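You operate a simulated robot arm through the tools that you are given. There is no shell and no other tool.

The job below is to be done with a simulated robot arm. You get a single attempt, and the scene is never put back.

TASK
Put things in order on the top of the sorting table. At the end: the green cone is on the teal box; the yellow relay from the top of the sorting table stands where the grey cartridge (marked "EMPTY") stood; the grey cartridge is on the brown clips carton; the cream e card stands where the green cone stood; whatever was shut is shut again. Leave all else as you found it, and nothing knocked over. Set down upright: green cone, grey cartridge.
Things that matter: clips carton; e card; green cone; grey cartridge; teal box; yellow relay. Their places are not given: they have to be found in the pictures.

The check looks at the end state, three seconds after you hand in, the way a careful person would. Anything else that was tipped, shoved, dropped, spilled or broken makes it a failure.

THE ROBOT
A 6-joint arm with a two-finger gripper, fixed in place. Base frame: the origin is at the foot of the arm, x ahead of it, y to its left, z up; the work surface is at about z = 0. Units: mm, degrees, N and s.
With the tool pointing down near the work surface it reaches from about 240 to 620 mm from the base axis. Its first joint turns from -66.0 to 66.0 degrees. Payload 1.37 kg.
Tool frame: the origin (TCP) lies between the finger pads and is the grasp point; the fingertips stand 22 mm ahead of it; z points along the fingers, y is the line along which they close. The gripper opens to 92 mm; its body begins 65 mm behind the TCP.
Orientation is told as [roll, pitch, yaw] about the base's x, y, z axes, in that order, counted from this pose: with the fingers straight down and closing along the base's y, the tool's x points along the base's -x, its y along +y and its z along -z.

THE INTERFACE
- The arm moves only by the tool drive_tool. Its argument "series" is a list of rows, each a list of 7 numbers: the shift along the tool's x, y, z in units of 20 mm (1.0 is 20 mm), then the turn, a rotation vector about the tool's x, y, z in units of 8 degrees (1.0 is 8 degrees), then the gripper command, from -1 (shut) to 1 (fully open), values between in proportion. In form: [[x, y, z, rx, ry, rz, grip], ...]. A call has 1 to 20 rows; each row shifts and turns the commanded pose from where the row before left it, along the tool's axes as they then stand. A call with a number of a shift or a turn outside -1 to 1 is refused whole. A row lasts 0.2 s, in which the tool goes at most 50 mm and 8.6 degrees; a call with a longer step from one row to the next is refused whole, and so is a gripper value outside its range. A pose out of reach is approached as far as the arm can. The call stops where the force on the tool passes 40 N (or 10 N more than at its start, if that is more) or the arm is blocked; 0.2 s more then pass. Each finger travels about 59.9 mm/s and halts on what it meets, pressing with about 22 N; the grip force reading is that of the motor and also rises with nothing between the fingers. The clock runs only during rows and for 0.2 s after the last one: add rows that do not move to give the fingers time. The reply holds the time, the measured pose of the TCP, the force on the tool along the base axes, the opening and the grip force, in the units named above and with some noise, with the torque about the TCP (base axes, N m) and any sound that the robot's microphone picked up.
- Cameras (640 x 400 px; columns grow to the right, rows downward): "scene" is fixed at [35, -437.4, 580.7]; the picture's right is [0.75, -0.66, 0.00], its down [-0.40, -0.45, -0.80] and it looks along [0.53, 0.60, -0.60] (base axes); focal length 290 px, centre (320, 200). "wrist" rides on the gripper at [71, 19, -102] in the tool frame; the picture's right is [-0.26, 0.97, 0.00], its down [-0.75, -0.20, -0.62] and it looks along [-0.60, -0.16, 0.78] (tool axes); focal length 280 px, centre (320, 200).
- grab_frame(camera): a new picture of that camera. No time passes.
- pixel_to_xyz(camera, pixels): there is no depth. For up to 12 entries [column, row, z] of the newest picture of that camera ("zoom" is the newest enlarged one), the place [x, y] in the base frame at which the ray of that pixel passes the height z, good to about 3 mm. No time passes.
- close_up(camera, box): a new picture of the part [left, top, right, bottom] of that camera's present view, enlarged. No time passes.
- job_done(): hands the job in; it is judged then, once.

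Open the gripper and draw the arm clear of the work before you hand the job in, unless the task says otherwise.

The tools are called after "Call:" by a JSON object that holds its "name" and its "arguments". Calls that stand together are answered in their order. drive_tool: Moves the arm, as the interface text tells. Its arguments: {"type":"object","properties":{"series":{"type":"array","items":{"type":"array","items":{"type":"number"}}}},"required":["series"]} The other tools are called the same way: grab_frame (camera) takes a picture; pixel_to_xyz (camera, pixels) gives the place at which the rays of pixels pass given heights; close_up (camera, box) takes an enlarged picture of a part of a camera's view; job_done () hands the job in.

At the start:

```text
t: 0.0
eef_pos: [444.4, 66.3, 370.6]
ee_rot: [0.0, 0.0, 0.0]
ft_force: [0.6, 0.4, -0.2]
moment: [0.0, -0.01, 0.0]
finger_gap: 92.2
grip_force: 0.1
```

scene: 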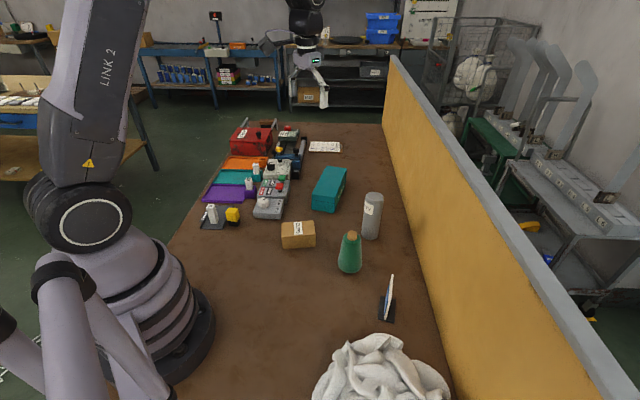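
wrist: 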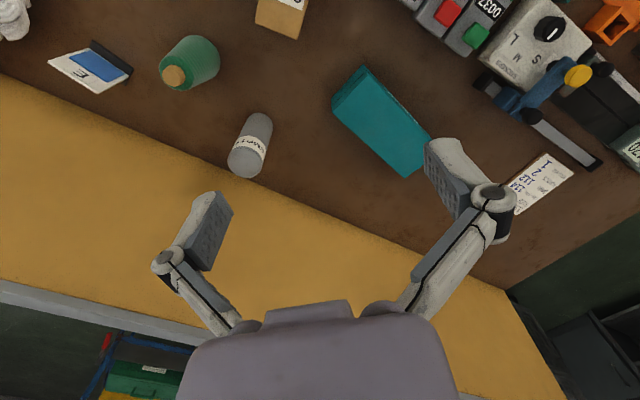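

The scene picture shows the green cone at about (350,252), the grey cartridge at (372,215), the teal box at (329,189), the brown carton at (298,234), the e card at (388,300), and a yellow thing at (232,214). I take enlarged pictures to look closer.

Call:
{"name": "close_up", "arguments": {"camera": "scene", "box": [190, 110, 350, 250]}}

Call:
{"name": "close_up", "arguments": {"camera": "scene", "box": [270, 150, 450, 340]}}

Call:
{"name": "close_up", "arguments": {"camera": "wrist", "box": [0, 0, 320, 200]}}

Call:
{"name": "close_up", "arguments": {"camera": "wrist", "box": [320, 0, 640, 200]}}

```text
2.86 times, centred on (270, 180) of scene
```

zoom: 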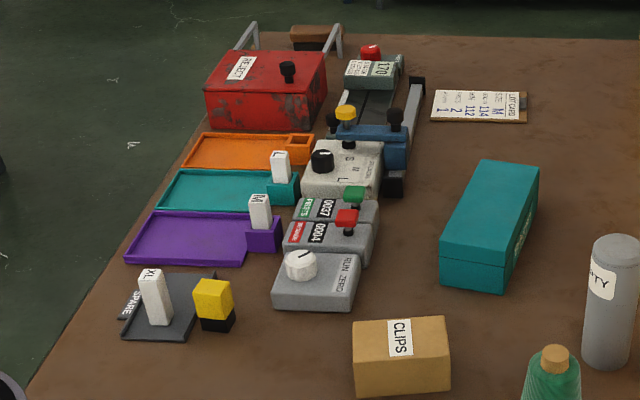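

```text
2.11 times, centred on (360, 245) of scene
```

zoom: 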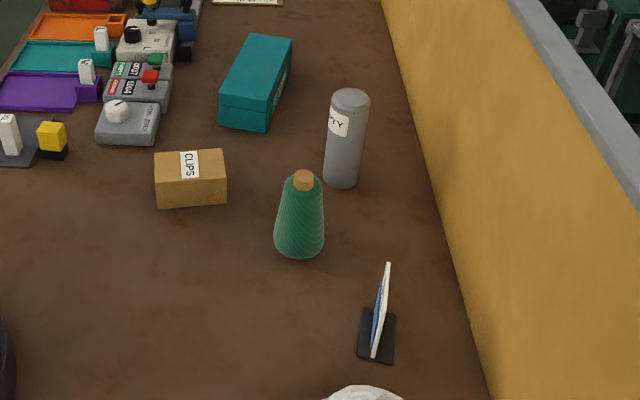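

```text
2.00 times, centred on (160, 100) of wrist
```

zoom: 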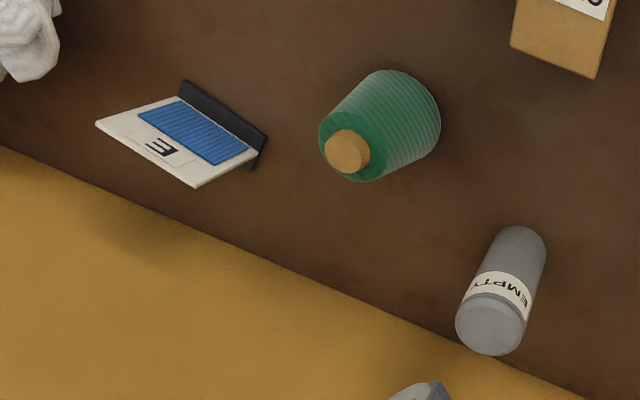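

```text
2.00 times, centred on (480, 100) of wrist
```

zoom: 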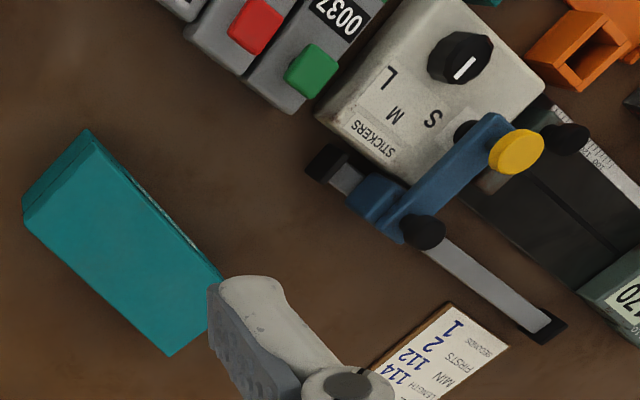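

The close-ups show the cone with a wooden cork top, the cartridge with a round flat top, the relay as a yellow cube on a black socket, and the card in a black stand. I re-take a tight close-up of the right-hand items so that I can measure them.

Call:
{"name": "close_up", "arguments": {"camera": "scene", "box": [310, 180, 430, 330]}}

```text
2.67 times, centred on (370, 255) of scene
```

zoom: 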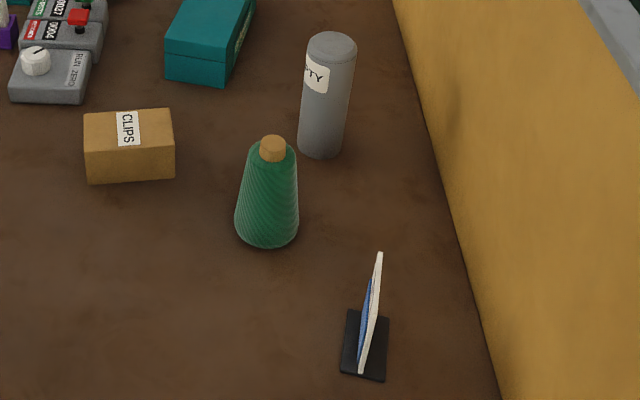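

In this zoom the cartridge foot spans (298,142)-(343,148), the cone foot (235,222)-(299,226) and the card stand (341,310)-(389,381). I convert these to base coordinates at z = 0.

Call:
{"name": "pixel_to_xyz", "arguments": {"camera": "zoom", "pixels": [[298, 141, 0], [343, 147, 0], [318, 158, 0], [235, 222, 0], [299, 226, 0], [266, 248, 0], [348, 310, 5], [389, 318, 5], [385, 381, 0], [341, 373, 0], [435, 160, 0], [500, 398, 0]]}}

Call:
{"name": "pixel_to_xyz", "arguments": {"camera": "zoom", "pixels": [[89, 184, 0], [175, 178, 0], [83, 115, 40], [172, 109, 40], [85, 151, 40], [174, 147, 40], [307, 44, 110], [356, 50, 110], [333, 32, 110], [330, 62, 110], [272, 142, 100], [380, 253, 80]]}}

```text
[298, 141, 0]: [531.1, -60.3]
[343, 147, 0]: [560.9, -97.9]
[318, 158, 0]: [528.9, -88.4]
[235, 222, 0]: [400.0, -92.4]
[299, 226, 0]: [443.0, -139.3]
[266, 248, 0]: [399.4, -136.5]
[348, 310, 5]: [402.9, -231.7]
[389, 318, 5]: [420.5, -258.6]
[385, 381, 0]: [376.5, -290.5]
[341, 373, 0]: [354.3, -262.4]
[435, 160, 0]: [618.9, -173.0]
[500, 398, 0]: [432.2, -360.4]
```

```text
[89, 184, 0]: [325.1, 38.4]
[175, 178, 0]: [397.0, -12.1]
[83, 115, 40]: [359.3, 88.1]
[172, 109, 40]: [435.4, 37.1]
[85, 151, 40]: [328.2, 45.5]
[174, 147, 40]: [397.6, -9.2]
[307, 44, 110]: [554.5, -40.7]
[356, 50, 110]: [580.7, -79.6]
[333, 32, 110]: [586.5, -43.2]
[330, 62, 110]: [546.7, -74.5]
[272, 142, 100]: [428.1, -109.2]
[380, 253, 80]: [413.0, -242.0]
```

The cartridge foot centre is near (548,-76), the cone near (423,-116), and the card stand near (389,-261). The wall foot runs along about x-y=792. Next I take close-ups of the teal box with carton, and of the relay.

Call:
{"name": "close_up", "arguments": {"camera": "scene", "box": [190, 170, 270, 240]}}

```text
5.71 times, centred on (230, 205) of scene
```

zoom: 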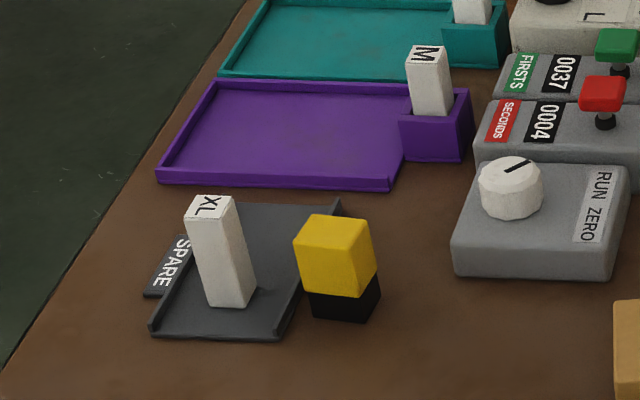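

The relay's black foot spans (312,290)-(380,322), right beside the SPARE tray's rim at (290-305,270-330), with the RUN ZERO box to its right. I convert the key points.

Call:
{"name": "pixel_to_xyz", "arguments": {"camera": "zoom", "pixels": [[314, 315, 0], [370, 322, 0], [381, 282, 0], [294, 250, 40], [305, 216, 40], [370, 220, 40], [378, 265, 25], [363, 297, 15], [150, 335, 0], [280, 340, 0], [340, 200, 8], [455, 275, 0]]}}

Call:
{"name": "pixel_to_xyz", "arguments": {"camera": "zoom", "pixels": [[210, 305, 0], [240, 308, 0], [256, 290, 0], [208, 205, 60], [598, 280, 0], [620, 250, 0], [300, 290, 15], [362, 298, 40], [294, 248, 50], [305, 216, 50], [370, 220, 50], [377, 262, 50]]}}

```text
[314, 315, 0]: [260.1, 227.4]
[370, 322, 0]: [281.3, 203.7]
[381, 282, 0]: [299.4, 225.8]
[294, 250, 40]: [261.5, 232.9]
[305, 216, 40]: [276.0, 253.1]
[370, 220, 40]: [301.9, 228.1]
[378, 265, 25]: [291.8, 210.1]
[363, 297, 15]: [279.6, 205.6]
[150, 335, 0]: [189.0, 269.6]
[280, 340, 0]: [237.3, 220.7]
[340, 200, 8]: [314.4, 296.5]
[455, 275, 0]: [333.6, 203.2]
```

```text
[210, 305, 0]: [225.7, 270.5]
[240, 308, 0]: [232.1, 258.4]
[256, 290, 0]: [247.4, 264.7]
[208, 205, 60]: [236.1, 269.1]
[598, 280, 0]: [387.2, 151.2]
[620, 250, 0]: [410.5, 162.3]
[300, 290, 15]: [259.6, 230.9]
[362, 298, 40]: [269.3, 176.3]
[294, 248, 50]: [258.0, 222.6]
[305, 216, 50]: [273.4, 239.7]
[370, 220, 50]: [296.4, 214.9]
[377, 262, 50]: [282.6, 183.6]
```

The relay foot is near (280,227), about 30 mm square, turned 45°, and roughly 12 mm from the tray rim. To fix the heights, I cross-check the cone top (172,75) and the cartridge top (246,163) in the wrist view at several heights, along with the teal box corners.

Call:
{"name": "pixel_to_xyz", "arguments": {"camera": "wrist", "pixels": [[172.5, 75, 100], [172.5, 75, 110], [172.5, 75, 120], [246.5, 163, 110], [246.5, 163, 120], [246.5, 163, 130], [362, 65, 60], [333, 105, 60], [404, 177, 60], [432, 137, 60], [125, 78, 5], [94, 45, 5]]}}

Call:
{"name": "close_up", "arguments": {"camera": "scene", "box": [270, 150, 370, 260]}}

```text
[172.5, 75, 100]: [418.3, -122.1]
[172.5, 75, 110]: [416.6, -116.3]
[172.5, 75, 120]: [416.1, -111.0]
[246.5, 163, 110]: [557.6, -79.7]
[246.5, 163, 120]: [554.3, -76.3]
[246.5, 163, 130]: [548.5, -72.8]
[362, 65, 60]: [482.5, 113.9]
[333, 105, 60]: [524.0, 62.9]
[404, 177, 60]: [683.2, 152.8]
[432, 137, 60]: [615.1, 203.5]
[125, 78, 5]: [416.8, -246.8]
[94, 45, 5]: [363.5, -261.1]
```

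```text
3.64 times, centred on (320, 205) of scene
```

zoom: 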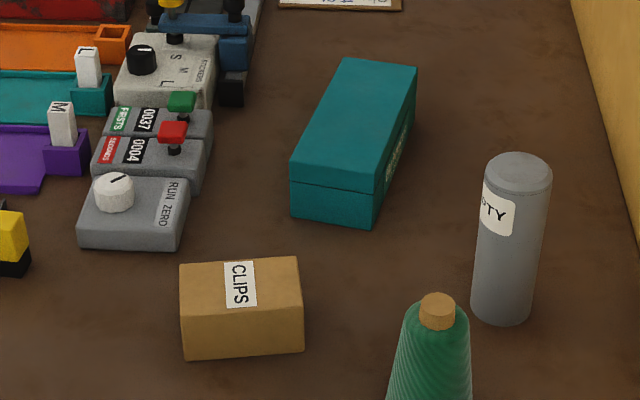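

The wrist and scene rays agree on the cartridge at about (549,-75) with the top near z=128, and on the cone at about (421,-116). Now I measure the teal box and carton corners in this zoom.

Call:
{"name": "pixel_to_xyz", "arguments": {"camera": "zoom", "pixels": [[292, 217, 0], [370, 229, 0], [290, 163, 60], [375, 192, 60], [348, 58, 60], [418, 67, 60], [184, 360, 0], [304, 352, 0], [180, 264, 46], [297, 256, 46], [182, 311, 46], [303, 305, 46]]}}

Call:
{"name": "pixel_to_xyz", "arguments": {"camera": "zoom", "pixels": [[290, 163, 50], [375, 192, 50], [348, 58, 50], [418, 67, 50], [290, 163, 55], [375, 192, 55], [348, 58, 55], [418, 67, 55], [500, 325, 0], [472, 308, 0], [534, 312, 0], [438, 310, 105]]}}

```text
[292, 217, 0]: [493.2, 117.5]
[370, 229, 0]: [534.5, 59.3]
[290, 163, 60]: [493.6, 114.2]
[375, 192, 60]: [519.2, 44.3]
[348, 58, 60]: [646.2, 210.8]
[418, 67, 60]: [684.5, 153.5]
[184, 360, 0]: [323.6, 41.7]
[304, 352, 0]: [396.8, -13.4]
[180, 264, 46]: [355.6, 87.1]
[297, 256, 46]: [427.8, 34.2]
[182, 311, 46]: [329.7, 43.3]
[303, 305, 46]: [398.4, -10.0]
```

```text
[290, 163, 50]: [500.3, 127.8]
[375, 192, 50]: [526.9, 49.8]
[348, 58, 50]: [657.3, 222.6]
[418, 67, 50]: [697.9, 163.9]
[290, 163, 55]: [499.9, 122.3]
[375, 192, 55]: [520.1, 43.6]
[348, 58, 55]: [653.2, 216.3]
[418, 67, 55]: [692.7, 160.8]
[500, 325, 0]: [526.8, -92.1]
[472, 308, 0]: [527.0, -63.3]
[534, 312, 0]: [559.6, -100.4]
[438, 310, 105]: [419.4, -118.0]
```

The teal box top is at about z=58 with its centre line from (514,88) towards (0.845,0.535) and a width of about 71. The carton top is at about z=46, centred near (378,38). I turn the tool to yaw -45 (parallel to the wall) and go above the cone at z=250.

Call:
{"name": "drive_tool", "arguments": {"series": [[0, 0, 0, 0, 0, 1, 1], [0, 0, 0, 0, 0, 1, 1], [0, 0, 0, 0, 0, 1, 1], [0, 0, 0, 0, 0, 1, 1], [0, 0, 0, 0, 0, 1, 1], [0, 0, 0, 0, 0, 0.625, 1], [-0.7025, -0.909, 0.75, 0, 0, 0, 1], [-0.7025, -0.909, 0.75, 0, 0, 0, 1], [-0.7025, -0.909, 0.75, 0, 0, 0, 1], [-0.7025, -0.909, 0.75, 0, 0, 0, 1], [-0.7025, -0.909, 0.75, 0, 0, 0, 1], [-0.7025, -0.909, 0.75, 0, 0, 0, 1], [-0.7025, -0.909, 0.75, 0, 0, 0, 1], [-0.7025, -0.909, 0.75, 0, 0, 0, 1], [0, 0, 0, 0, 0, 0, 1]]}}

Call:
{"name": "grab_frame", "arguments": {"camera": "wrist"}}

Call:
{"name": "grab_frame", "arguments": {"camera": "scene"}}

```text
t: 3.2
eef_pos: [421.5, -114.9, 250.8]
ee_rot: [0.0, 0.0, -45.0]
ft_force: [-0.9, 0.3, 0.1]
moment: [0.02, 0.0, 0.02]
finger_gap: 92.3
grip_force: 0.0
```

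```text
taken
```

wrist: 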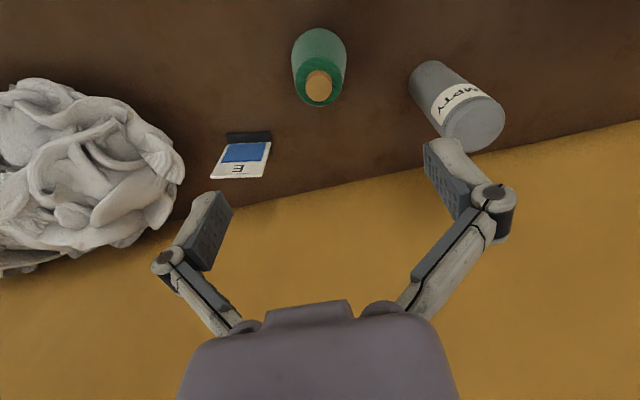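

```text
taken
```

scene: 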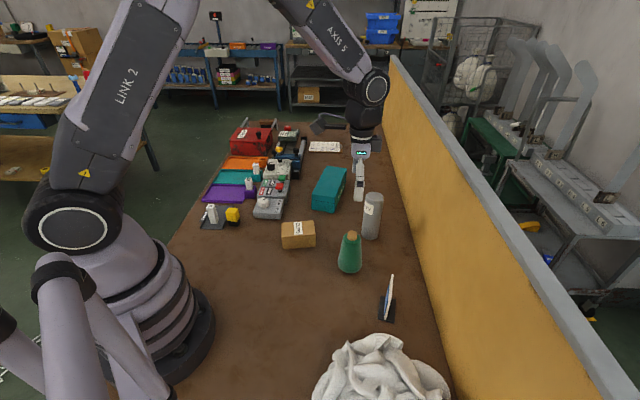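

The tool is above the cone, whose cork top shows at (319,86) in the wrist view, with the cartridge top at about (473,123). I check both positions from this pose.

Call:
{"name": "close_up", "arguments": {"camera": "wrist", "box": [200, 20, 520, 220]}}

Call:
{"name": "pixel_to_xyz", "arguments": {"camera": "wrist", "pixels": [[319, 84, 107], [319, 84, 112], [473, 124, 120], [473, 124, 128], [473, 124, 135], [320, 28, 0], [293, 62, 0], [347, 60, 0]]}}

```text
2.00 times, centred on (360, 120) of wrist
```

zoom: 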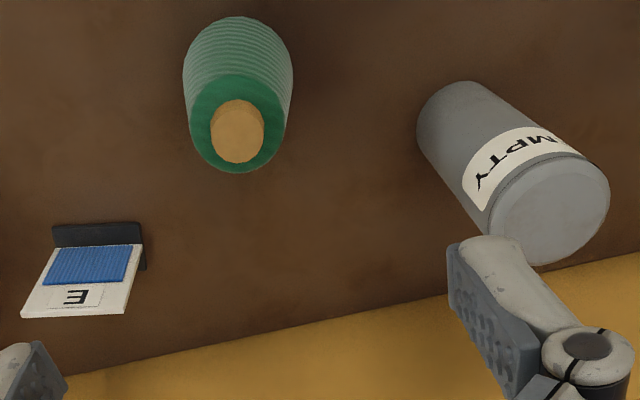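

```text
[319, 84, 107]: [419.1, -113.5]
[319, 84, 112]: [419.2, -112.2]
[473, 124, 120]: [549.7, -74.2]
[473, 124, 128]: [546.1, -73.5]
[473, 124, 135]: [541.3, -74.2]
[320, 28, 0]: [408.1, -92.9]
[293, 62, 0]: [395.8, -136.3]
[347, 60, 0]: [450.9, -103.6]
```

The cone axis is at about (420,-115), right under the tool, so I go straight down to z=65 with the gripper open and look again.

Call:
{"name": "drive_tool", "arguments": {"series": [[0, 0, 0.93, 0, 0, 0, 1], [0, 0, 0.93, 0, 0, 0, 1], [0, 0, 0.93, 0, 0, 0, 1], [0, 0, 0.93, 0, 0, 0, 1], [0, 0, 0.93, 0, 0, 0, 1], [0, 0, 0.93, 0, 0, 0, 1], [0, 0, 0.93, 0, 0, 0, 1], [0, 0, 0.93, 0, 0, 0, 1], [0, 0, 0.93, 0, 0, 0, 1], [0, 0, 0.93, 0, 0, 0, 1], [0, 0, 0, 0, 0, 0, 1]]}}

Call:
{"name": "grab_frame", "arguments": {"camera": "wrist"}}

Call:
{"name": "close_up", "arguments": {"camera": "scene", "box": [290, 130, 450, 330]}}

```text
t: 5.6
eef_pos: [422.9, -116.9, 64.7]
ee_rot: [0.0, 0.0, -45.0]
ft_force: [0.1, 0.2, -0.4]
moment: [0.0, 0.01, -0.02]
finger_gap: 91.6
grip_force: 0.1
```

```text
taken
```

wrist: 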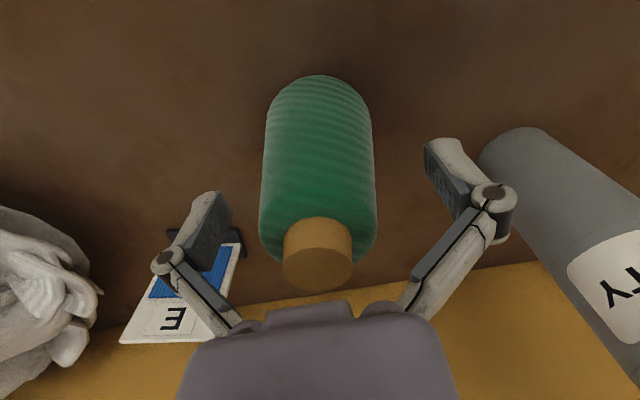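

```text
2.00 times, centred on (370, 230) of scene
```

zoom: 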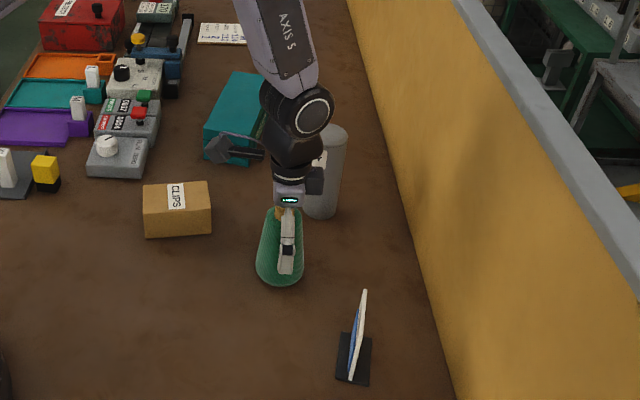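

The cone stands between the open pads at (215,230) and (445,175), with the cartridge clear of the right finger. I close the gripper now.

Call:
{"name": "drive_tool", "arguments": {"series": [[0, 0, 0, 0, 0, 0, -1], [0, 0, 0, 0, 0, 0, -1], [0, 0, 0, 0, 0, 0, -1], [0, 0, 0, 0, 0, 0, -1], [0, 0, 0, 0, 0, 0, -1]]}}

Call:
{"name": "grab_frame", "arguments": {"camera": "wrist"}}

```text
t: 6.8
eef_pos: [421.5, -118.2, 64.8]
ee_rot: [0.0, 0.0, -45.0]
ft_force: [-3.0, -1.2, 11.0]
moment: [-0.04, 0.13, -0.01]
finger_gap: 50.9
grip_force: 22.1
```

```text
taken
```

wrist: 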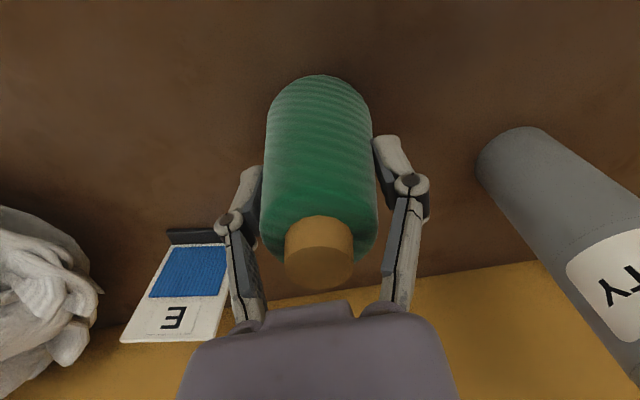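

The gripper holds at a gap of 50.9 mm and 22 N. I lift gently at first, then up by 160 mm.

Call:
{"name": "drive_tool", "arguments": {"series": [[0, 0, -0.25, 0, 0, 0, -1], [0, 0, -0.25, 0, 0, 0, -1], [0, 0, -0.5, 0, 0, 0, -1], [0, 0, -1, 0, 0, 0, -1], [0, 0, 0, 0, 0, 0, -1]]}}

Call:
{"name": "grab_frame", "arguments": {"camera": "wrist"}}

```text
t: 8.0
eef_pos: [421.9, -117.0, 104.1]
ee_rot: [0.0, 0.0, -45.0]
ft_force: [-0.4, -0.2, -1.1]
moment: [-0.01, 0.03, -0.01]
finger_gap: 42.5
grip_force: 21.6
```

```text
taken
```

wrist: 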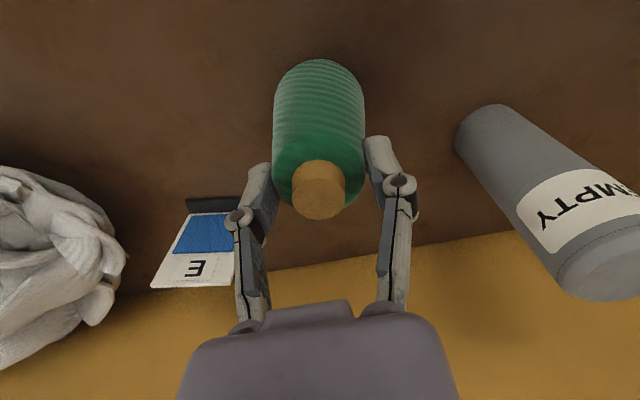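

The gap shrank from 50.9 to 42.5 mm, so the tapered yarn is slipping through the pads. I look at the scene close-up to see where the cone is now.

Call:
{"name": "close_up", "arguments": {"camera": "scene", "box": [300, 170, 400, 290]}}

Call:
{"name": "close_up", "arguments": {"camera": "wrist", "box": [220, 40, 420, 240]}}

```text
3.33 times, centred on (350, 230) of scene
```

zoom: 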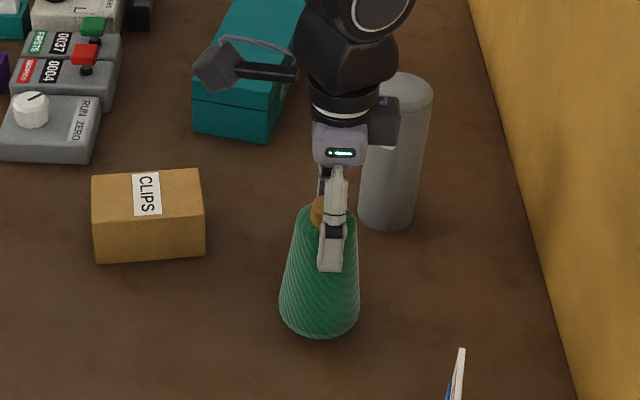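

```text
2.00 times, centred on (320, 140) of wrist
```

zoom: 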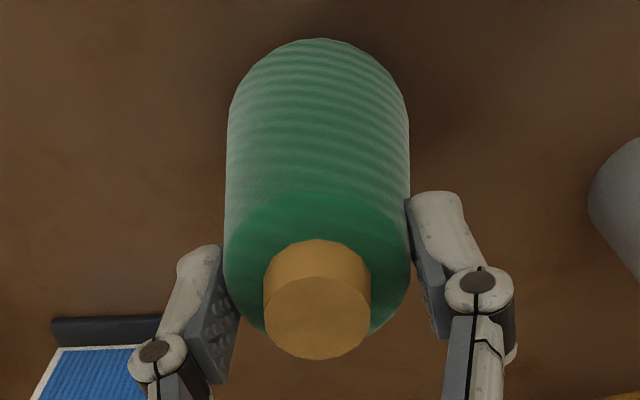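

The cone foot is still at its spot (front at scene px (350,272)), so only the pads slid up. The cork will have to be the grip point, so I check its top height from the wrist pixel (318.5,199).

Call:
{"name": "pixel_to_xyz", "arguments": {"camera": "wrist", "pixels": [[318.5, 199, 90], [318.5, 199, 95], [318.5, 199, 100], [318.5, 199, 105], [318.5, 199, 110], [318.5, 199, 115], [320, 60, 0], [346, 199, 105], [293, 199, 105]]}}

```text
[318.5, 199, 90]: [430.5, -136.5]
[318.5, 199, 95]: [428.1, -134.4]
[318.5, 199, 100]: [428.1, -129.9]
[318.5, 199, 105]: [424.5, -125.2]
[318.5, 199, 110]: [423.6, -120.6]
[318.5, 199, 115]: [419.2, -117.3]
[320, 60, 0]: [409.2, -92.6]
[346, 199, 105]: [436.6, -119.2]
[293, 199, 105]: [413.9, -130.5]
```

The cork top comes out at z≈110-113. I lower 3 mm to make sure the cone stands, open the gripper, and rise so that the tips clear the cork.

Call:
{"name": "drive_tool", "arguments": {"series": [[0, 0, 0.1, 0, 0, 0, -1], [0, 0, 0.05, 0, 0, 0, -1], [0, 0, 0, 0, 0, 0, -0.3], [0, 0, 0, 0, 0, 0, 0.2], [0, 0, 0, 0, 0, 0, 0.2], [0, 0, 0, 0, 0, 0, 0.2]]}}

Call:
{"name": "grab_frame", "arguments": {"camera": "wrist"}}

Call:
{"name": "close_up", "arguments": {"camera": "scene", "box": [300, 170, 400, 290]}}

```text
t: 9.4
eef_pos: [421.7, -117.0, 102.0]
ee_rot: [0.0, 0.0, -45.0]
ft_force: [-0.2, 0.9, -0.2]
moment: [0.03, 0.02, 0.04]
finger_gap: 55.2
grip_force: 0.0
```

```text
taken
```

wrist: 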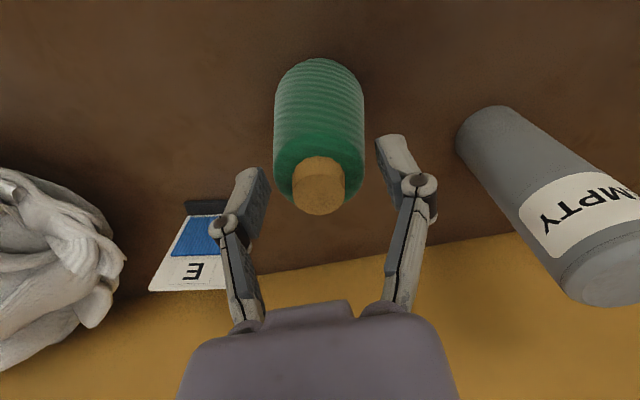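

```text
3.33 times, centred on (350, 230) of scene
```

zoom: 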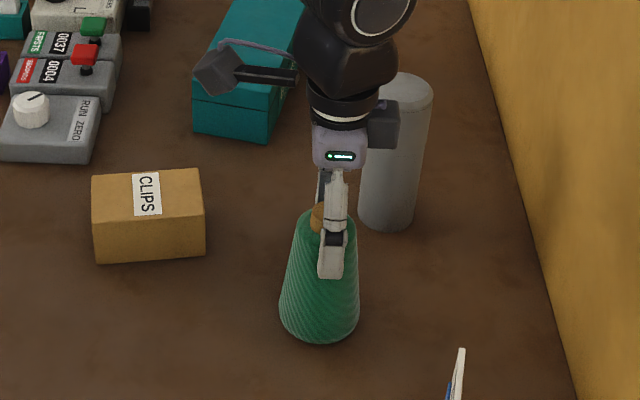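

The cone stands upright again. I take an enlarged look at the cork and measure its top centre and the green rim.

Call:
{"name": "close_up", "arguments": {"camera": "wrist", "box": [260, 100, 380, 230]}}

```text
3.08 times, centred on (320, 165) of wrist
```

zoom: 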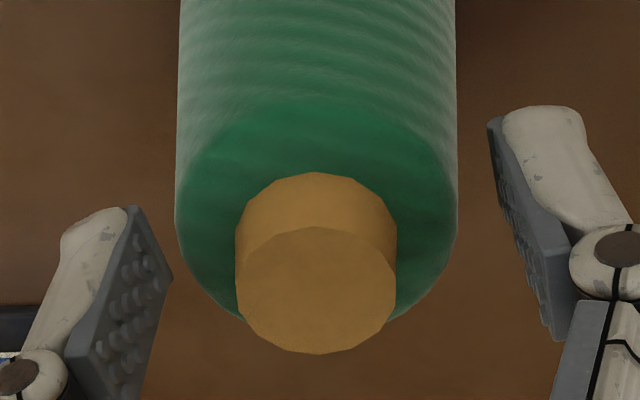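

The cork's top face spans columns 236-397 and rows 228-354 in this zoom. I convert the top centre, its edges and the cork's foot arc.

Call:
{"name": "pixel_to_xyz", "arguments": {"camera": "zoom", "pixels": [[316, 291, 105], [316, 291, 108], [316, 291, 111], [316, 291, 114], [236, 291, 110], [397, 291, 110], [316, 228, 110], [316, 172, 98], [316, 172, 95], [316, 100, 98], [178, 215, 98], [457, 215, 98]]}}

```text
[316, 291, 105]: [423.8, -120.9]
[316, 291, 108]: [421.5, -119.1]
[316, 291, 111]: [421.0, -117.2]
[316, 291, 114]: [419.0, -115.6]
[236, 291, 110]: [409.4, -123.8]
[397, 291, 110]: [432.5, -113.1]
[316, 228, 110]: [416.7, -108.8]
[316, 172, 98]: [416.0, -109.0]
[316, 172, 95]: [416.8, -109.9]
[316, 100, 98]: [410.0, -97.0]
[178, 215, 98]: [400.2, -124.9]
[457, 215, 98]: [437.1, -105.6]
```

The cork is about 25 mm wide and runs from z≈98 to z≈111. I raise the TCP to about z=122.5 (tips at about 100, just above the green rim) and close on the cork.

Call:
{"name": "drive_tool", "arguments": {"series": [[0, 0, -0.515, 0, 0, 0, 0.2], [0, 0, -0.515, 0, 0, 0, 0.2], [0, 0, 0, 0, 0, 0, 0.2]]}}

Call:
{"name": "close_up", "arguments": {"camera": "wrist", "box": [220, 100, 420, 230]}}

```text
t: 10.2
eef_pos: [421.4, -118.7, 123.6]
ee_rot: [-0.1, 0.0, -45.0]
ft_force: [-0.3, 0.3, -0.4]
moment: [0.0, -0.01, 0.01]
finger_gap: 55.4
grip_force: 0.1
```

```text
3.08 times, centred on (320, 165) of wrist
```

zoom: 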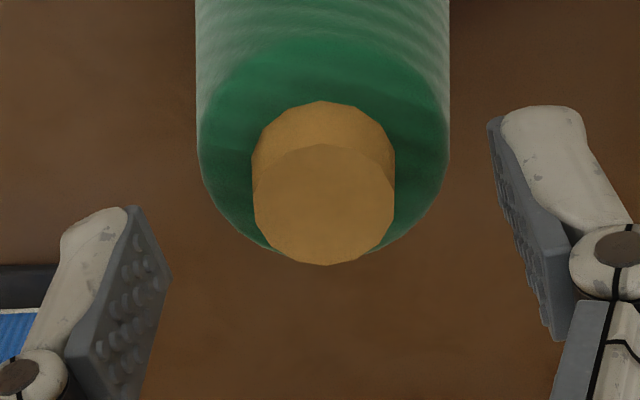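

The tips now stand beside and just above the green rim. I close on the cork and read the gap.

Call:
{"name": "drive_tool", "arguments": {"series": [[0, 0, 0, 0, 0, 0, -0.4], [0, 0, 0, 0, 0, 0, -0.5], [0, 0, 0, 0, 0, 0, -1], [0, 0, 0, 0, 0, 0, -1], [0, 0, 0, 0, 0, 0, -1]]}}

Call:
{"name": "close_up", "arguments": {"camera": "wrist", "box": [220, 100, 420, 230]}}

```text
t: 11.4
eef_pos: [421.8, -118.1, 124.3]
ee_rot: [0.1, 0.0, -44.9]
ft_force: [-0.1, 1.1, 2.8]
moment: [0.08, 0.01, -0.04]
finger_gap: 22.5
grip_force: 21.9
```

```text
3.08 times, centred on (320, 165) of wrist
```

zoom: 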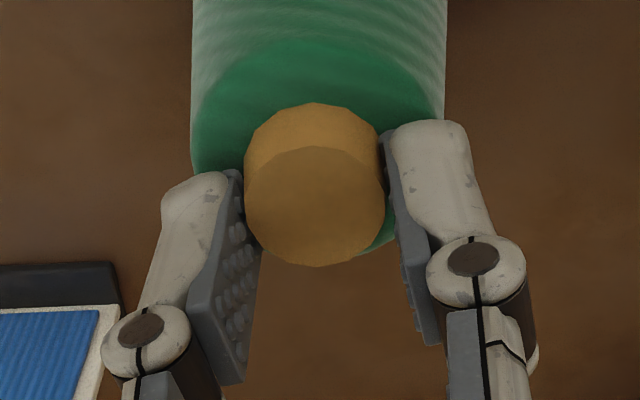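

The pads hold the cork at a gap of 22.5 mm. I lift slowly by about 20 mm and check the gap and the picture.

Call:
{"name": "drive_tool", "arguments": {"series": [[0, 0, -0.15, 0, 0, 0, -1], [0, 0, -0.25, 0, 0, 0, -1], [0, 0, -0.3, 0, 0, 0, -1], [0, 0, -0.3, 0, 0, 0, -1], [0, 0, 0, 0, 0, 0, -1], [0, 0, 0, 0, 0, 0, -1]]}}

Call:
{"name": "close_up", "arguments": {"camera": "wrist", "box": [220, 60, 420, 230]}}

Call:
{"name": "close_up", "arguments": {"camera": "scene", "box": [300, 170, 400, 290]}}

```text
t: 12.8
eef_pos: [422.7, -118.0, 141.9]
ee_rot: [0.1, 0.1, -45.0]
ft_force: [-0.3, -0.3, -0.9]
moment: [0.0, 0.02, 0.0]
finger_gap: 22.5
grip_force: 22.1
```

```text
2.35 times, centred on (320, 145) of wrist
```

zoom: 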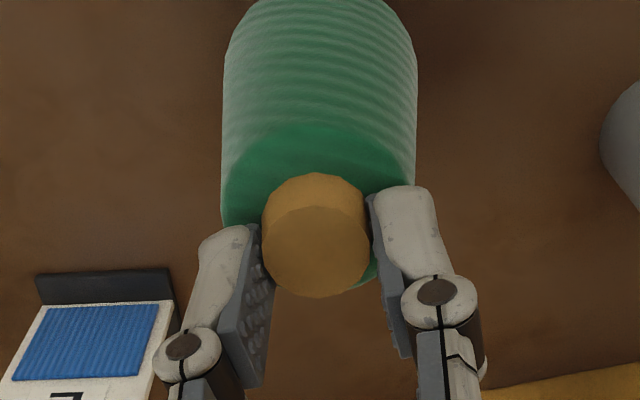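

```text
3.33 times, centred on (350, 230) of scene
```

zoom: 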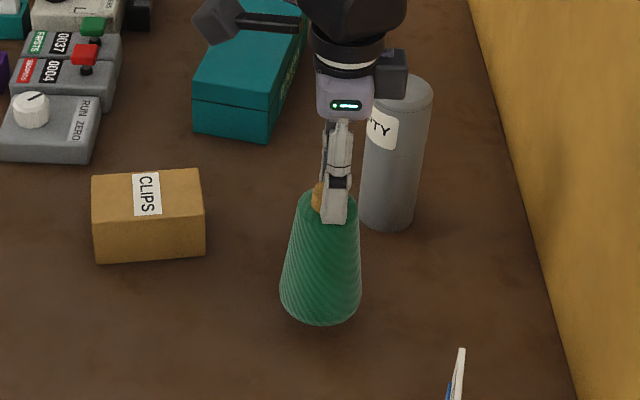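

The cone is lifted freely: the gap stays at 22.5 mm, the weight is about 1 N, and its foot rose in the scene view. I raise it to z=245 and carry it to above the teal box near (565,120).

Call:
{"name": "drive_tool", "arguments": {"series": [[0, 0, -0.86, 0, 0, 0, -1], [0, 0, -0.86, 0, 0, 0, -1], [0, 0, -0.86, 0, 0, 0, -1], [0, 0, -0.86, 0, 0, 0, -1], [0, 0, -0.86, 0, 0, 0, -1], [0, 0, -0.86, 0, 0, 0, -1], [0.24, 0.962, 0, 0, 0, 0, -1], [0.24, 0.962, 0, 0, 0, 0, -1], [0.24, 0.962, 0, 0, 0, 0, -1], [0.24, 0.962, 0, 0, 0, 0, -1], [0.24, 0.962, 0, 0, 0, 0, -1], [0.24, 0.962, 0, 0, 0, 0, -1], [0.24, 0.962, 0, 0, 0, 0, -1], [0.24, 0.962, 0, 0, 0, 0, -1], [0.24, 0.962, 0, 0, 0, 0, -1], [0.24, 0.962, 0, 0, 0, 0, -1], [0.24, 0.962, 0, 0, 0, 0, -1], [0.24, 0.962, 0, 0, 0, 0, -1], [0.24, 0.962, 0, 0, 0, 0, -1], [0.24, 0.962, 0, 0, 0, 0, -1]]}}

Call:
{"name": "grab_frame", "arguments": {"camera": "wrist"}}

Call:
{"name": "grab_frame", "arguments": {"camera": "scene"}}

```text
t: 17.0
eef_pos: [565.8, 120.7, 246.6]
ee_rot: [0.0, 0.1, -44.9]
ft_force: [0.2, 0.2, -1.2]
moment: [-0.03, 0.0, 0.01]
finger_gap: 22.3
grip_force: 21.7
```

```text
taken
```

wrist: 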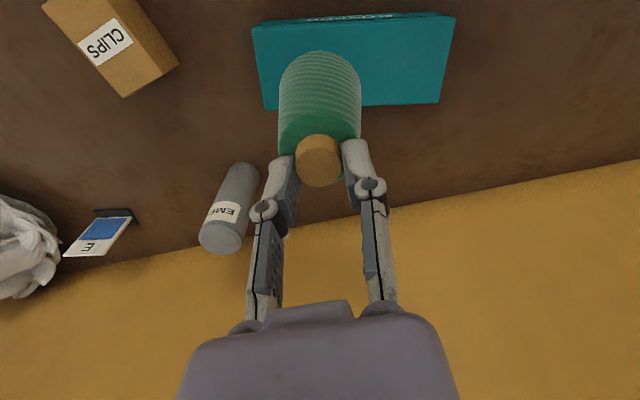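

```text
taken
```

scene: 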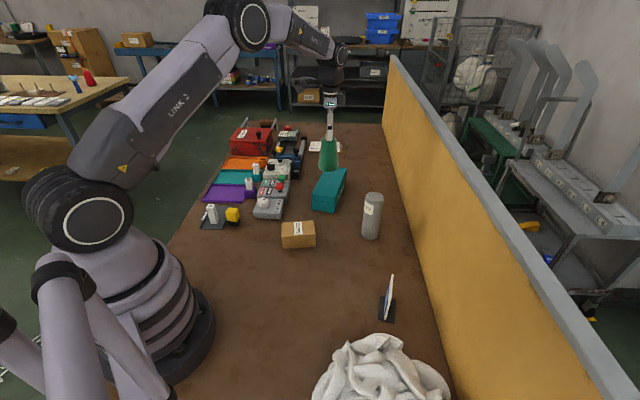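

The cone hangs over the teal box, whose top spans (253,27)-(455,15)-(440,103)-(265,110) in the wrist view. I enlarge this to find the box's middle line.

Call:
{"name": "close_up", "arguments": {"camera": "wrist", "box": [230, 0, 480, 150]}}

```text
2.56 times, centred on (355, 75) of wrist
```

zoom: 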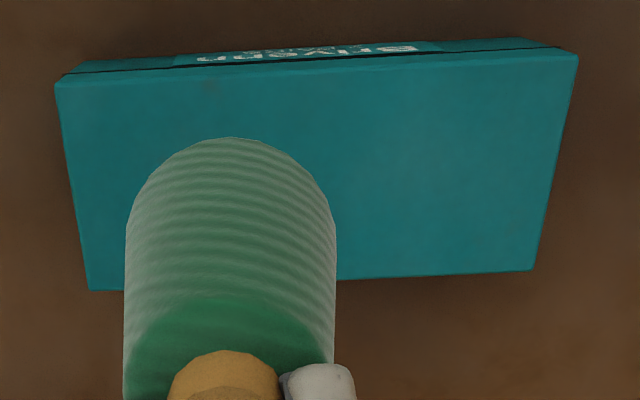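

The box's top corners are at (55,85), (578,52), (532,270) and (88,290) in the zoom. I convert them at z=58 and also the cone's rim.

Call:
{"name": "pixel_to_xyz", "arguments": {"camera": "zoom", "pixels": [[55, 85, 58], [578, 52, 58], [532, 270, 58], [88, 290, 58], [75, 66, 0], [545, 40, 0], [125, 230, 123], [336, 230, 123]]}}

```text
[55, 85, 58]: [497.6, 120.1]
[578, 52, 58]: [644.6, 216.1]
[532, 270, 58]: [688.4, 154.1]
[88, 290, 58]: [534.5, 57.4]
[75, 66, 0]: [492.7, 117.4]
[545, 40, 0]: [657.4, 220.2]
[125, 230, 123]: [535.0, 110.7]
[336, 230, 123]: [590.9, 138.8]
```

The cone hangs on the box's middle line (offset about 1 mm), 59 mm from the near end. Contact is expected near TCP z=181, so I go down to about z=186 first.

Call:
{"name": "drive_tool", "arguments": {"series": [[0, 0, 0.75, 0, 0, 0, -1], [0, 0, 0.75, 0, 0, 0, -1], [0, 0, 0.75, 0, 0, 0, -1], [0, 0, 0.5, 0, 0, 0, -1], [0, 0, 0.2, 0, 0, 0, -1], [0, 0, 0, 0, 0, 0, -1]]}}

Call:
{"name": "close_up", "arguments": {"camera": "scene", "box": [280, 100, 380, 220]}}

Call:
{"name": "grab_frame", "arguments": {"camera": "wrist"}}

```text
t: 18.4
eef_pos: [565.7, 120.2, 187.3]
ee_rot: [0.1, 0.0, -44.9]
ft_force: [-0.1, 0.0, -1.4]
moment: [0.0, 0.02, 0.04]
finger_gap: 22.4
grip_force: 22.7
```

```text
3.33 times, centred on (330, 160) of scene
```

zoom: 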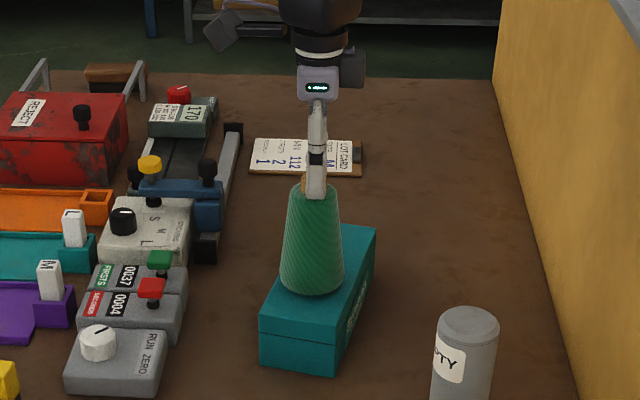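

```text
taken
```

wrist: 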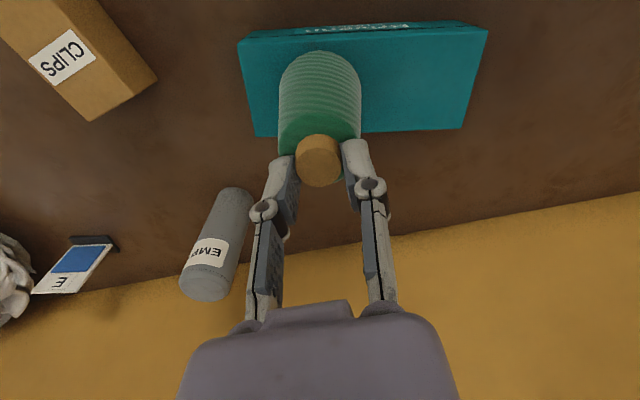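

The cone hovers just above the box. I lower in 1 mm steps and watch the force.

Call:
{"name": "drive_tool", "arguments": {"series": [[0, 0, 0.05, 0, 0, 0, -1], [0, 0, 0.05, 0, 0, 0, -1], [0, 0, 0.05, 0, 0, 0, -1], [0, 0, 0.05, 0, 0, 0, -1], [0, 0, 0, 0, 0, 0, -1]]}}

```text
t: 19.6
eef_pos: [564.7, 120.5, 185.1]
ee_rot: [0.2, -0.1, -45.0]
ft_force: [-2.8, 1.8, 16.6]
moment: [0.23, 0.25, -0.04]
finger_gap: 22.2
grip_force: 22.2
```

The reading is 16.6 N upward, so the cone has touched down. I back up about 1.5 mm to ease the load and read again.

Call:
{"name": "drive_tool", "arguments": {"series": [[0, 0, -0.06, 0, 0, 0, -1], [0, 0, 0, 0, 0, 0, -1]]}}

```text
t: 20.2
eef_pos: [564.5, 120.3, 184.8]
ee_rot: [0.1, -0.1, -45.0]
ft_force: [3.2, 2.4, 9.8]
moment: [0.16, -0.23, 0.01]
finger_gap: 22.2
grip_force: 22.1
```

Call:
{"name": "drive_tool", "arguments": {"series": [[0, 0, -0.06, 0, 0, 0, -1], [0, 0, 0, 0, 0, 0, -1], [0, 0, 0, 0, 0, 0, -1]]}}

Call:
{"name": "close_up", "arguments": {"camera": "scene", "box": [290, 140, 370, 220]}}

```text
t: 21.0
eef_pos: [563.7, 118.8, 185.7]
ee_rot: [-0.1, 0.1, -45.0]
ft_force: [1.1, 0.0, 0.2]
moment: [-0.06, -0.01, -0.01]
finger_gap: 22.3
grip_force: 22.3
```

```text
5.00 times, centred on (330, 180) of scene
```

zoom: 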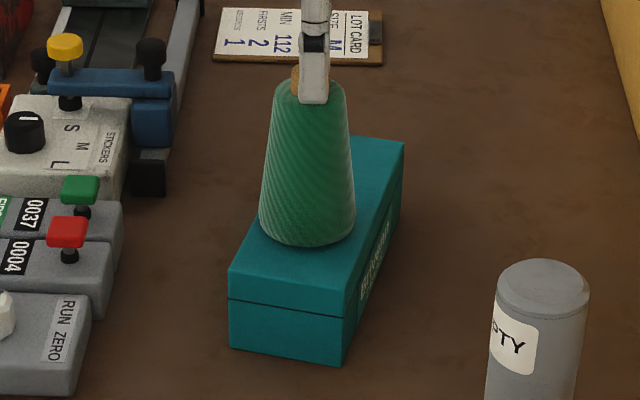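

The load is now near zero and the cone stands on the box lid. I open the gripper to about 55 mm, wait, and then rise slowly.

Call:
{"name": "drive_tool", "arguments": {"series": [[0, 0, 0, 0, 0, 0, -0.4], [0, 0, 0, 0, 0, 0, -0.1], [0, 0, 0, 0, 0, 0, 0.2], [0, 0, 0, 0, 0, 0, 0.2], [0, 0, 0, 0, 0, 0, 0.2], [0, 0, -0.3, 0, 0, 0, 0.2], [0, 0, -0.5, 0, 0, 0, 0.2], [0, 0, -0.8, 0, 0, 0, 0.2], [0, 0, -1, 0, 0, 0, 0.2], [0, 0, 0, 0, 0, 0, 0.2]]}}

Call:
{"name": "grab_frame", "arguments": {"camera": "wrist"}}

Call:
{"name": "close_up", "arguments": {"camera": "scene", "box": [290, 140, 370, 220]}}

```text
t: 23.2
eef_pos: [565.4, 119.1, 239.2]
ee_rot: [0.0, 0.1, -45.0]
ft_force: [-0.1, -0.5, -0.3]
moment: [-0.01, -0.02, -0.01]
finger_gap: 55.2
grip_force: 0.0
```

```text
taken
```

wrist: 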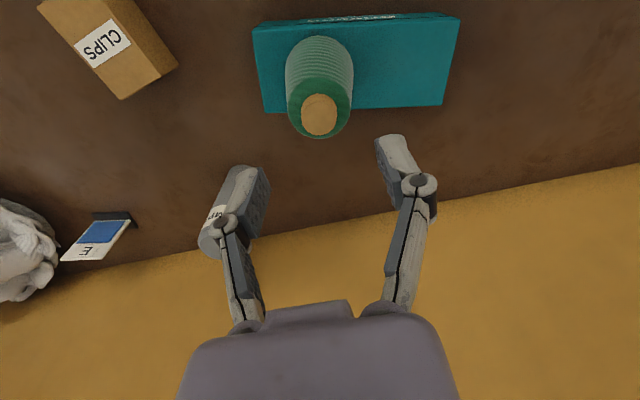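

```text
5.00 times, centred on (330, 180) of scene
```

zoom: 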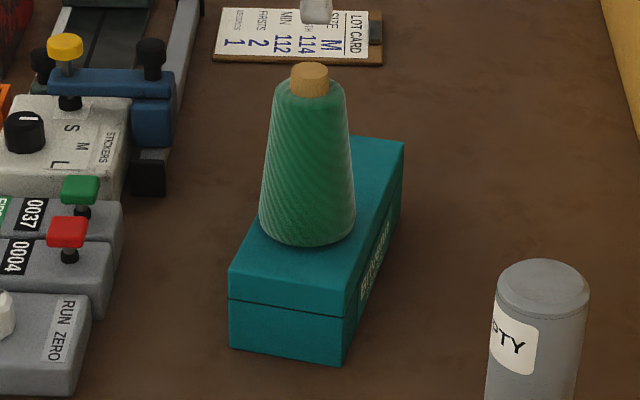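

The cone stands upright on the box, with its cork at (310,75) in the zoom. Next I move above the cartridge at (549,-75), keeping z≈240 and opening the gripper once clear of the cone.

Call:
{"name": "drive_tool", "arguments": {"series": [[-0.703, -0.829, 0, 0, 0, 0, 0.2], [-0.703, -0.829, 0, 0, 0, 0, 0.2], [-0.703, -0.829, 0, 0, 0, 0, 0.2], [-0.703, -0.829, 0, 0, 0, 0, 0.2], [-0.703, -0.829, 0, 0, 0, 0, 0.2], [-0.703, -0.829, 0, 0, 0, 0, 1], [-0.703, -0.829, 0, 0, 0, 0, 1], [-0.703, -0.829, 0, 0, 0, 0, 1], [-0.703, -0.829, 0, 0, 0, 0, 1], [0, 0, 0, 0, 0, 0, 1]]}}

Call:
{"name": "close_up", "arguments": {"camera": "wrist", "box": [160, 0, 480, 200]}}

Call:
{"name": "close_up", "arguments": {"camera": "scene", "box": [290, 100, 450, 300]}}

```text
t: 25.4
eef_pos: [547.0, -76.4, 238.6]
ee_rot: [0.0, 0.0, -45.1]
ft_force: [0.2, -0.4, 0.4]
moment: [-0.01, 0.03, -0.01]
finger_gap: 92.0
grip_force: 0.0
```

```text
2.00 times, centred on (320, 100) of wrist
```

zoom: 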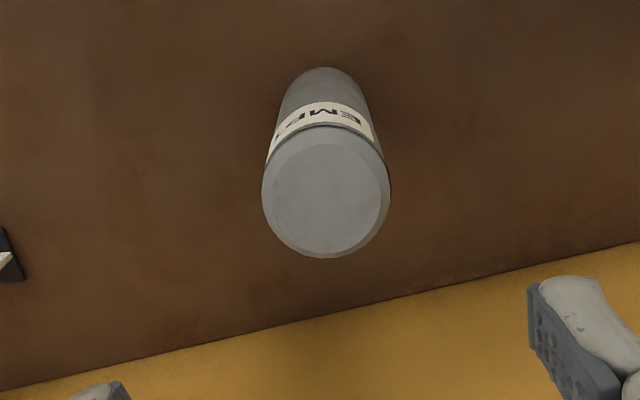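

```text
2.00 times, centred on (370, 200) of scene
```

zoom: 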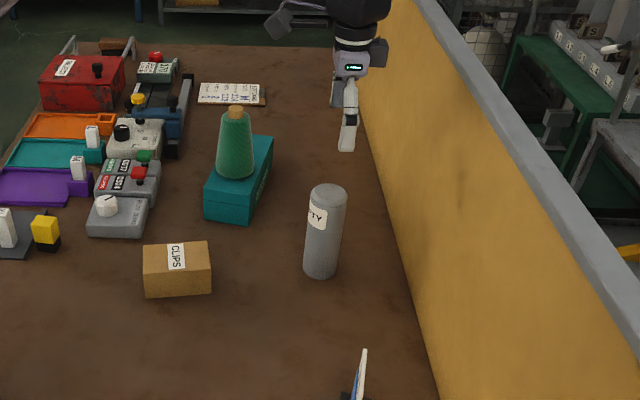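

The cartridge top is centred at about (327,199) in the wrist zoom. I convert this at several heights to get the axis and the top height.

Call:
{"name": "pixel_to_xyz", "arguments": {"camera": "zoom", "pixels": [[327, 199, 124], [327, 199, 128], [327, 199, 132], [262, 192, 128], [390, 192, 128], [326, 68, 0]]}}

```text
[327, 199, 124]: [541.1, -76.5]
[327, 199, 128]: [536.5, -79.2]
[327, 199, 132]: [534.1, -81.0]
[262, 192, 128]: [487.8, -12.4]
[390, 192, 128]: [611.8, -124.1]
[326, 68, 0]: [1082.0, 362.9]
```

That zoom was the scene one, so I redo it with wrist pixels: the cap centre is at (323.5,99.5).

Call:
{"name": "grab_frame", "arguments": {"camera": "wrist"}}

Call:
{"name": "pixel_to_xyz", "arguments": {"camera": "wrist", "pixels": [[323.5, 99.5, 122], [323.5, 99.5, 126], [323.5, 99.5, 130], [291, 96, 124], [355, 96, 124], [323, 33.5, 0]]}}

```text
taken
```

wrist: 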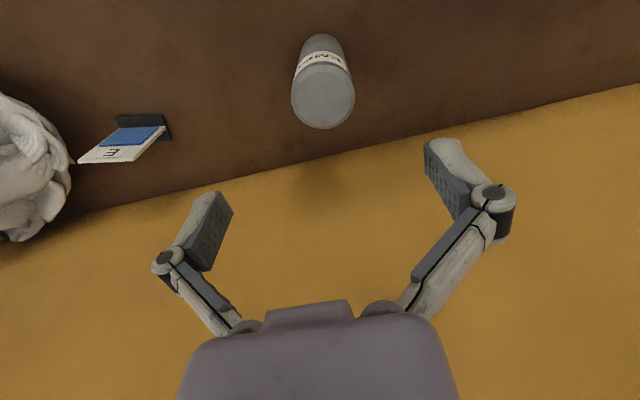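

```text
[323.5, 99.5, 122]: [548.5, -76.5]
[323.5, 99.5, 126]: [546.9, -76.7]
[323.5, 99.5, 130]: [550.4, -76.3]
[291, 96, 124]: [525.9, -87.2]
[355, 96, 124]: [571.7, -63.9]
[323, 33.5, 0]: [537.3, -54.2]
```

The cartridge axis is at about (548.5,-76.5), under the tool. I go down to z≈85 with the gripper open.

Call:
{"name": "drive_tool", "arguments": {"series": [[0, 0, 0.956, 0, 0, 0, 1], [0, 0, 0.956, 0, 0, 0, 1], [0, 0, 0.956, 0, 0, 0, 1], [0, 0, 0.956, 0, 0, 0, 1], [0, 0, 0.956, 0, 0, 0, 1], [0, 0, 0.956, 0, 0, 0, 1], [0, 0, 0.956, 0, 0, 0, 1], [0, 0, 0.956, 0, 0, 0, 1], [0, 0, 0, 0, 0, 0, 1]]}}

Call:
{"name": "grab_frame", "arguments": {"camera": "wrist"}}

Call:
{"name": "close_up", "arguments": {"camera": "scene", "box": [290, 100, 450, 300]}}

```text
t: 27.4
eef_pos: [547.9, -76.4, 85.3]
ee_rot: [0.0, -0.1, -45.0]
ft_force: [-0.5, 0.3, 0.1]
moment: [0.01, -0.02, 0.01]
finger_gap: 92.1
grip_force: 0.2
```

```text
taken
```

wrist: 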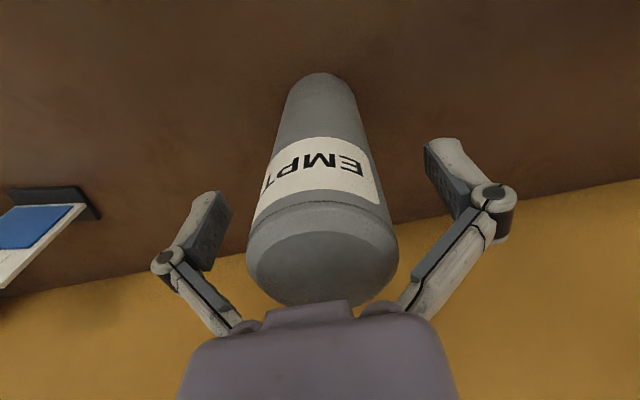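

```text
2.00 times, centred on (370, 200) of scene
```

zoom: 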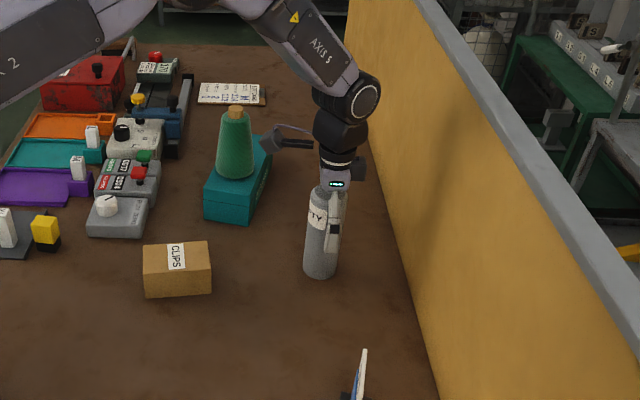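

The cartridge is between the open pads. I close, then lift a little to check the hold.

Call:
{"name": "drive_tool", "arguments": {"series": [[0, 0, 0, 0, 0, 0, -1], [0, 0, 0, 0, 0, 0, -1], [0, 0, 0, 0, 0, 0, -1], [0, 0, 0, 0, 0, 0, -1], [0, 0, 0, 0, 0, 0, -1]]}}

```text
t: 28.6
eef_pos: [548.5, -76.9, 85.2]
ee_rot: [0.0, 0.0, -44.9]
ft_force: [-0.4, 0.9, 8.5]
moment: [-0.07, 0.14, -0.01]
finger_gap: 56.3
grip_force: 21.8
```

The gap stopped at 56.3 mm, which is wider than the 48-50 mm I saw for the cartridge. I look before lifting.

Call:
{"name": "grab_frame", "arguments": {"camera": "wrist"}}

Call:
{"name": "close_up", "arguments": {"camera": "scene", "box": [330, 150, 410, 250]}}

```text
taken
```

wrist: 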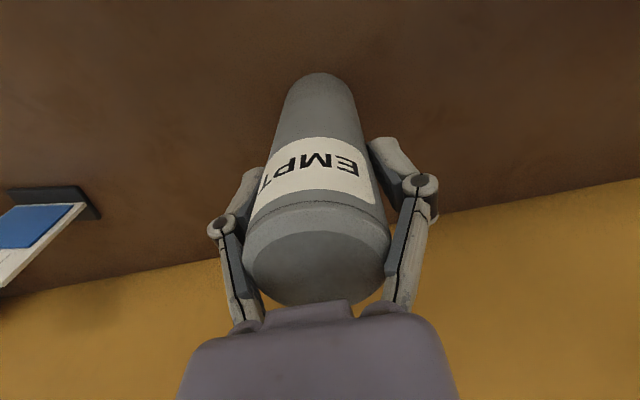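

```text
4.00 times, centred on (370, 200) of scene
```

zoom: 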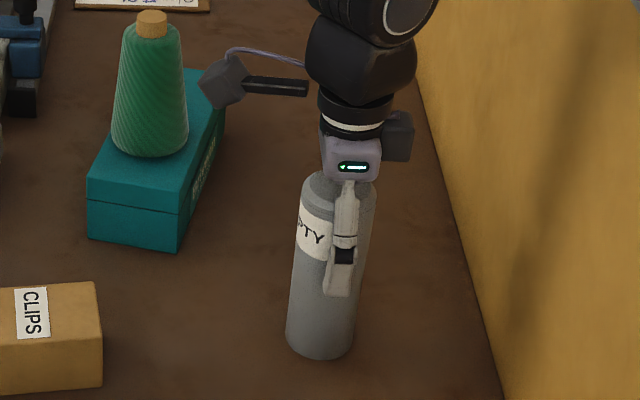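

I take an enlarged wrist view of the contact areas.

Call:
{"name": "close_up", "arguments": {"camera": "wrist", "box": [190, 110, 450, 330]}}

```text
1.82 times, centred on (320, 220) of wrist
```

zoom: 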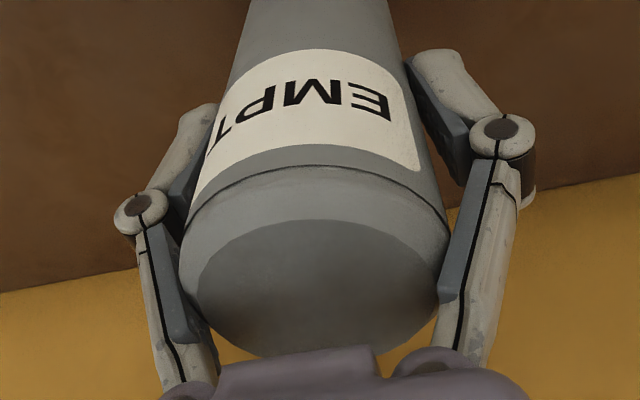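

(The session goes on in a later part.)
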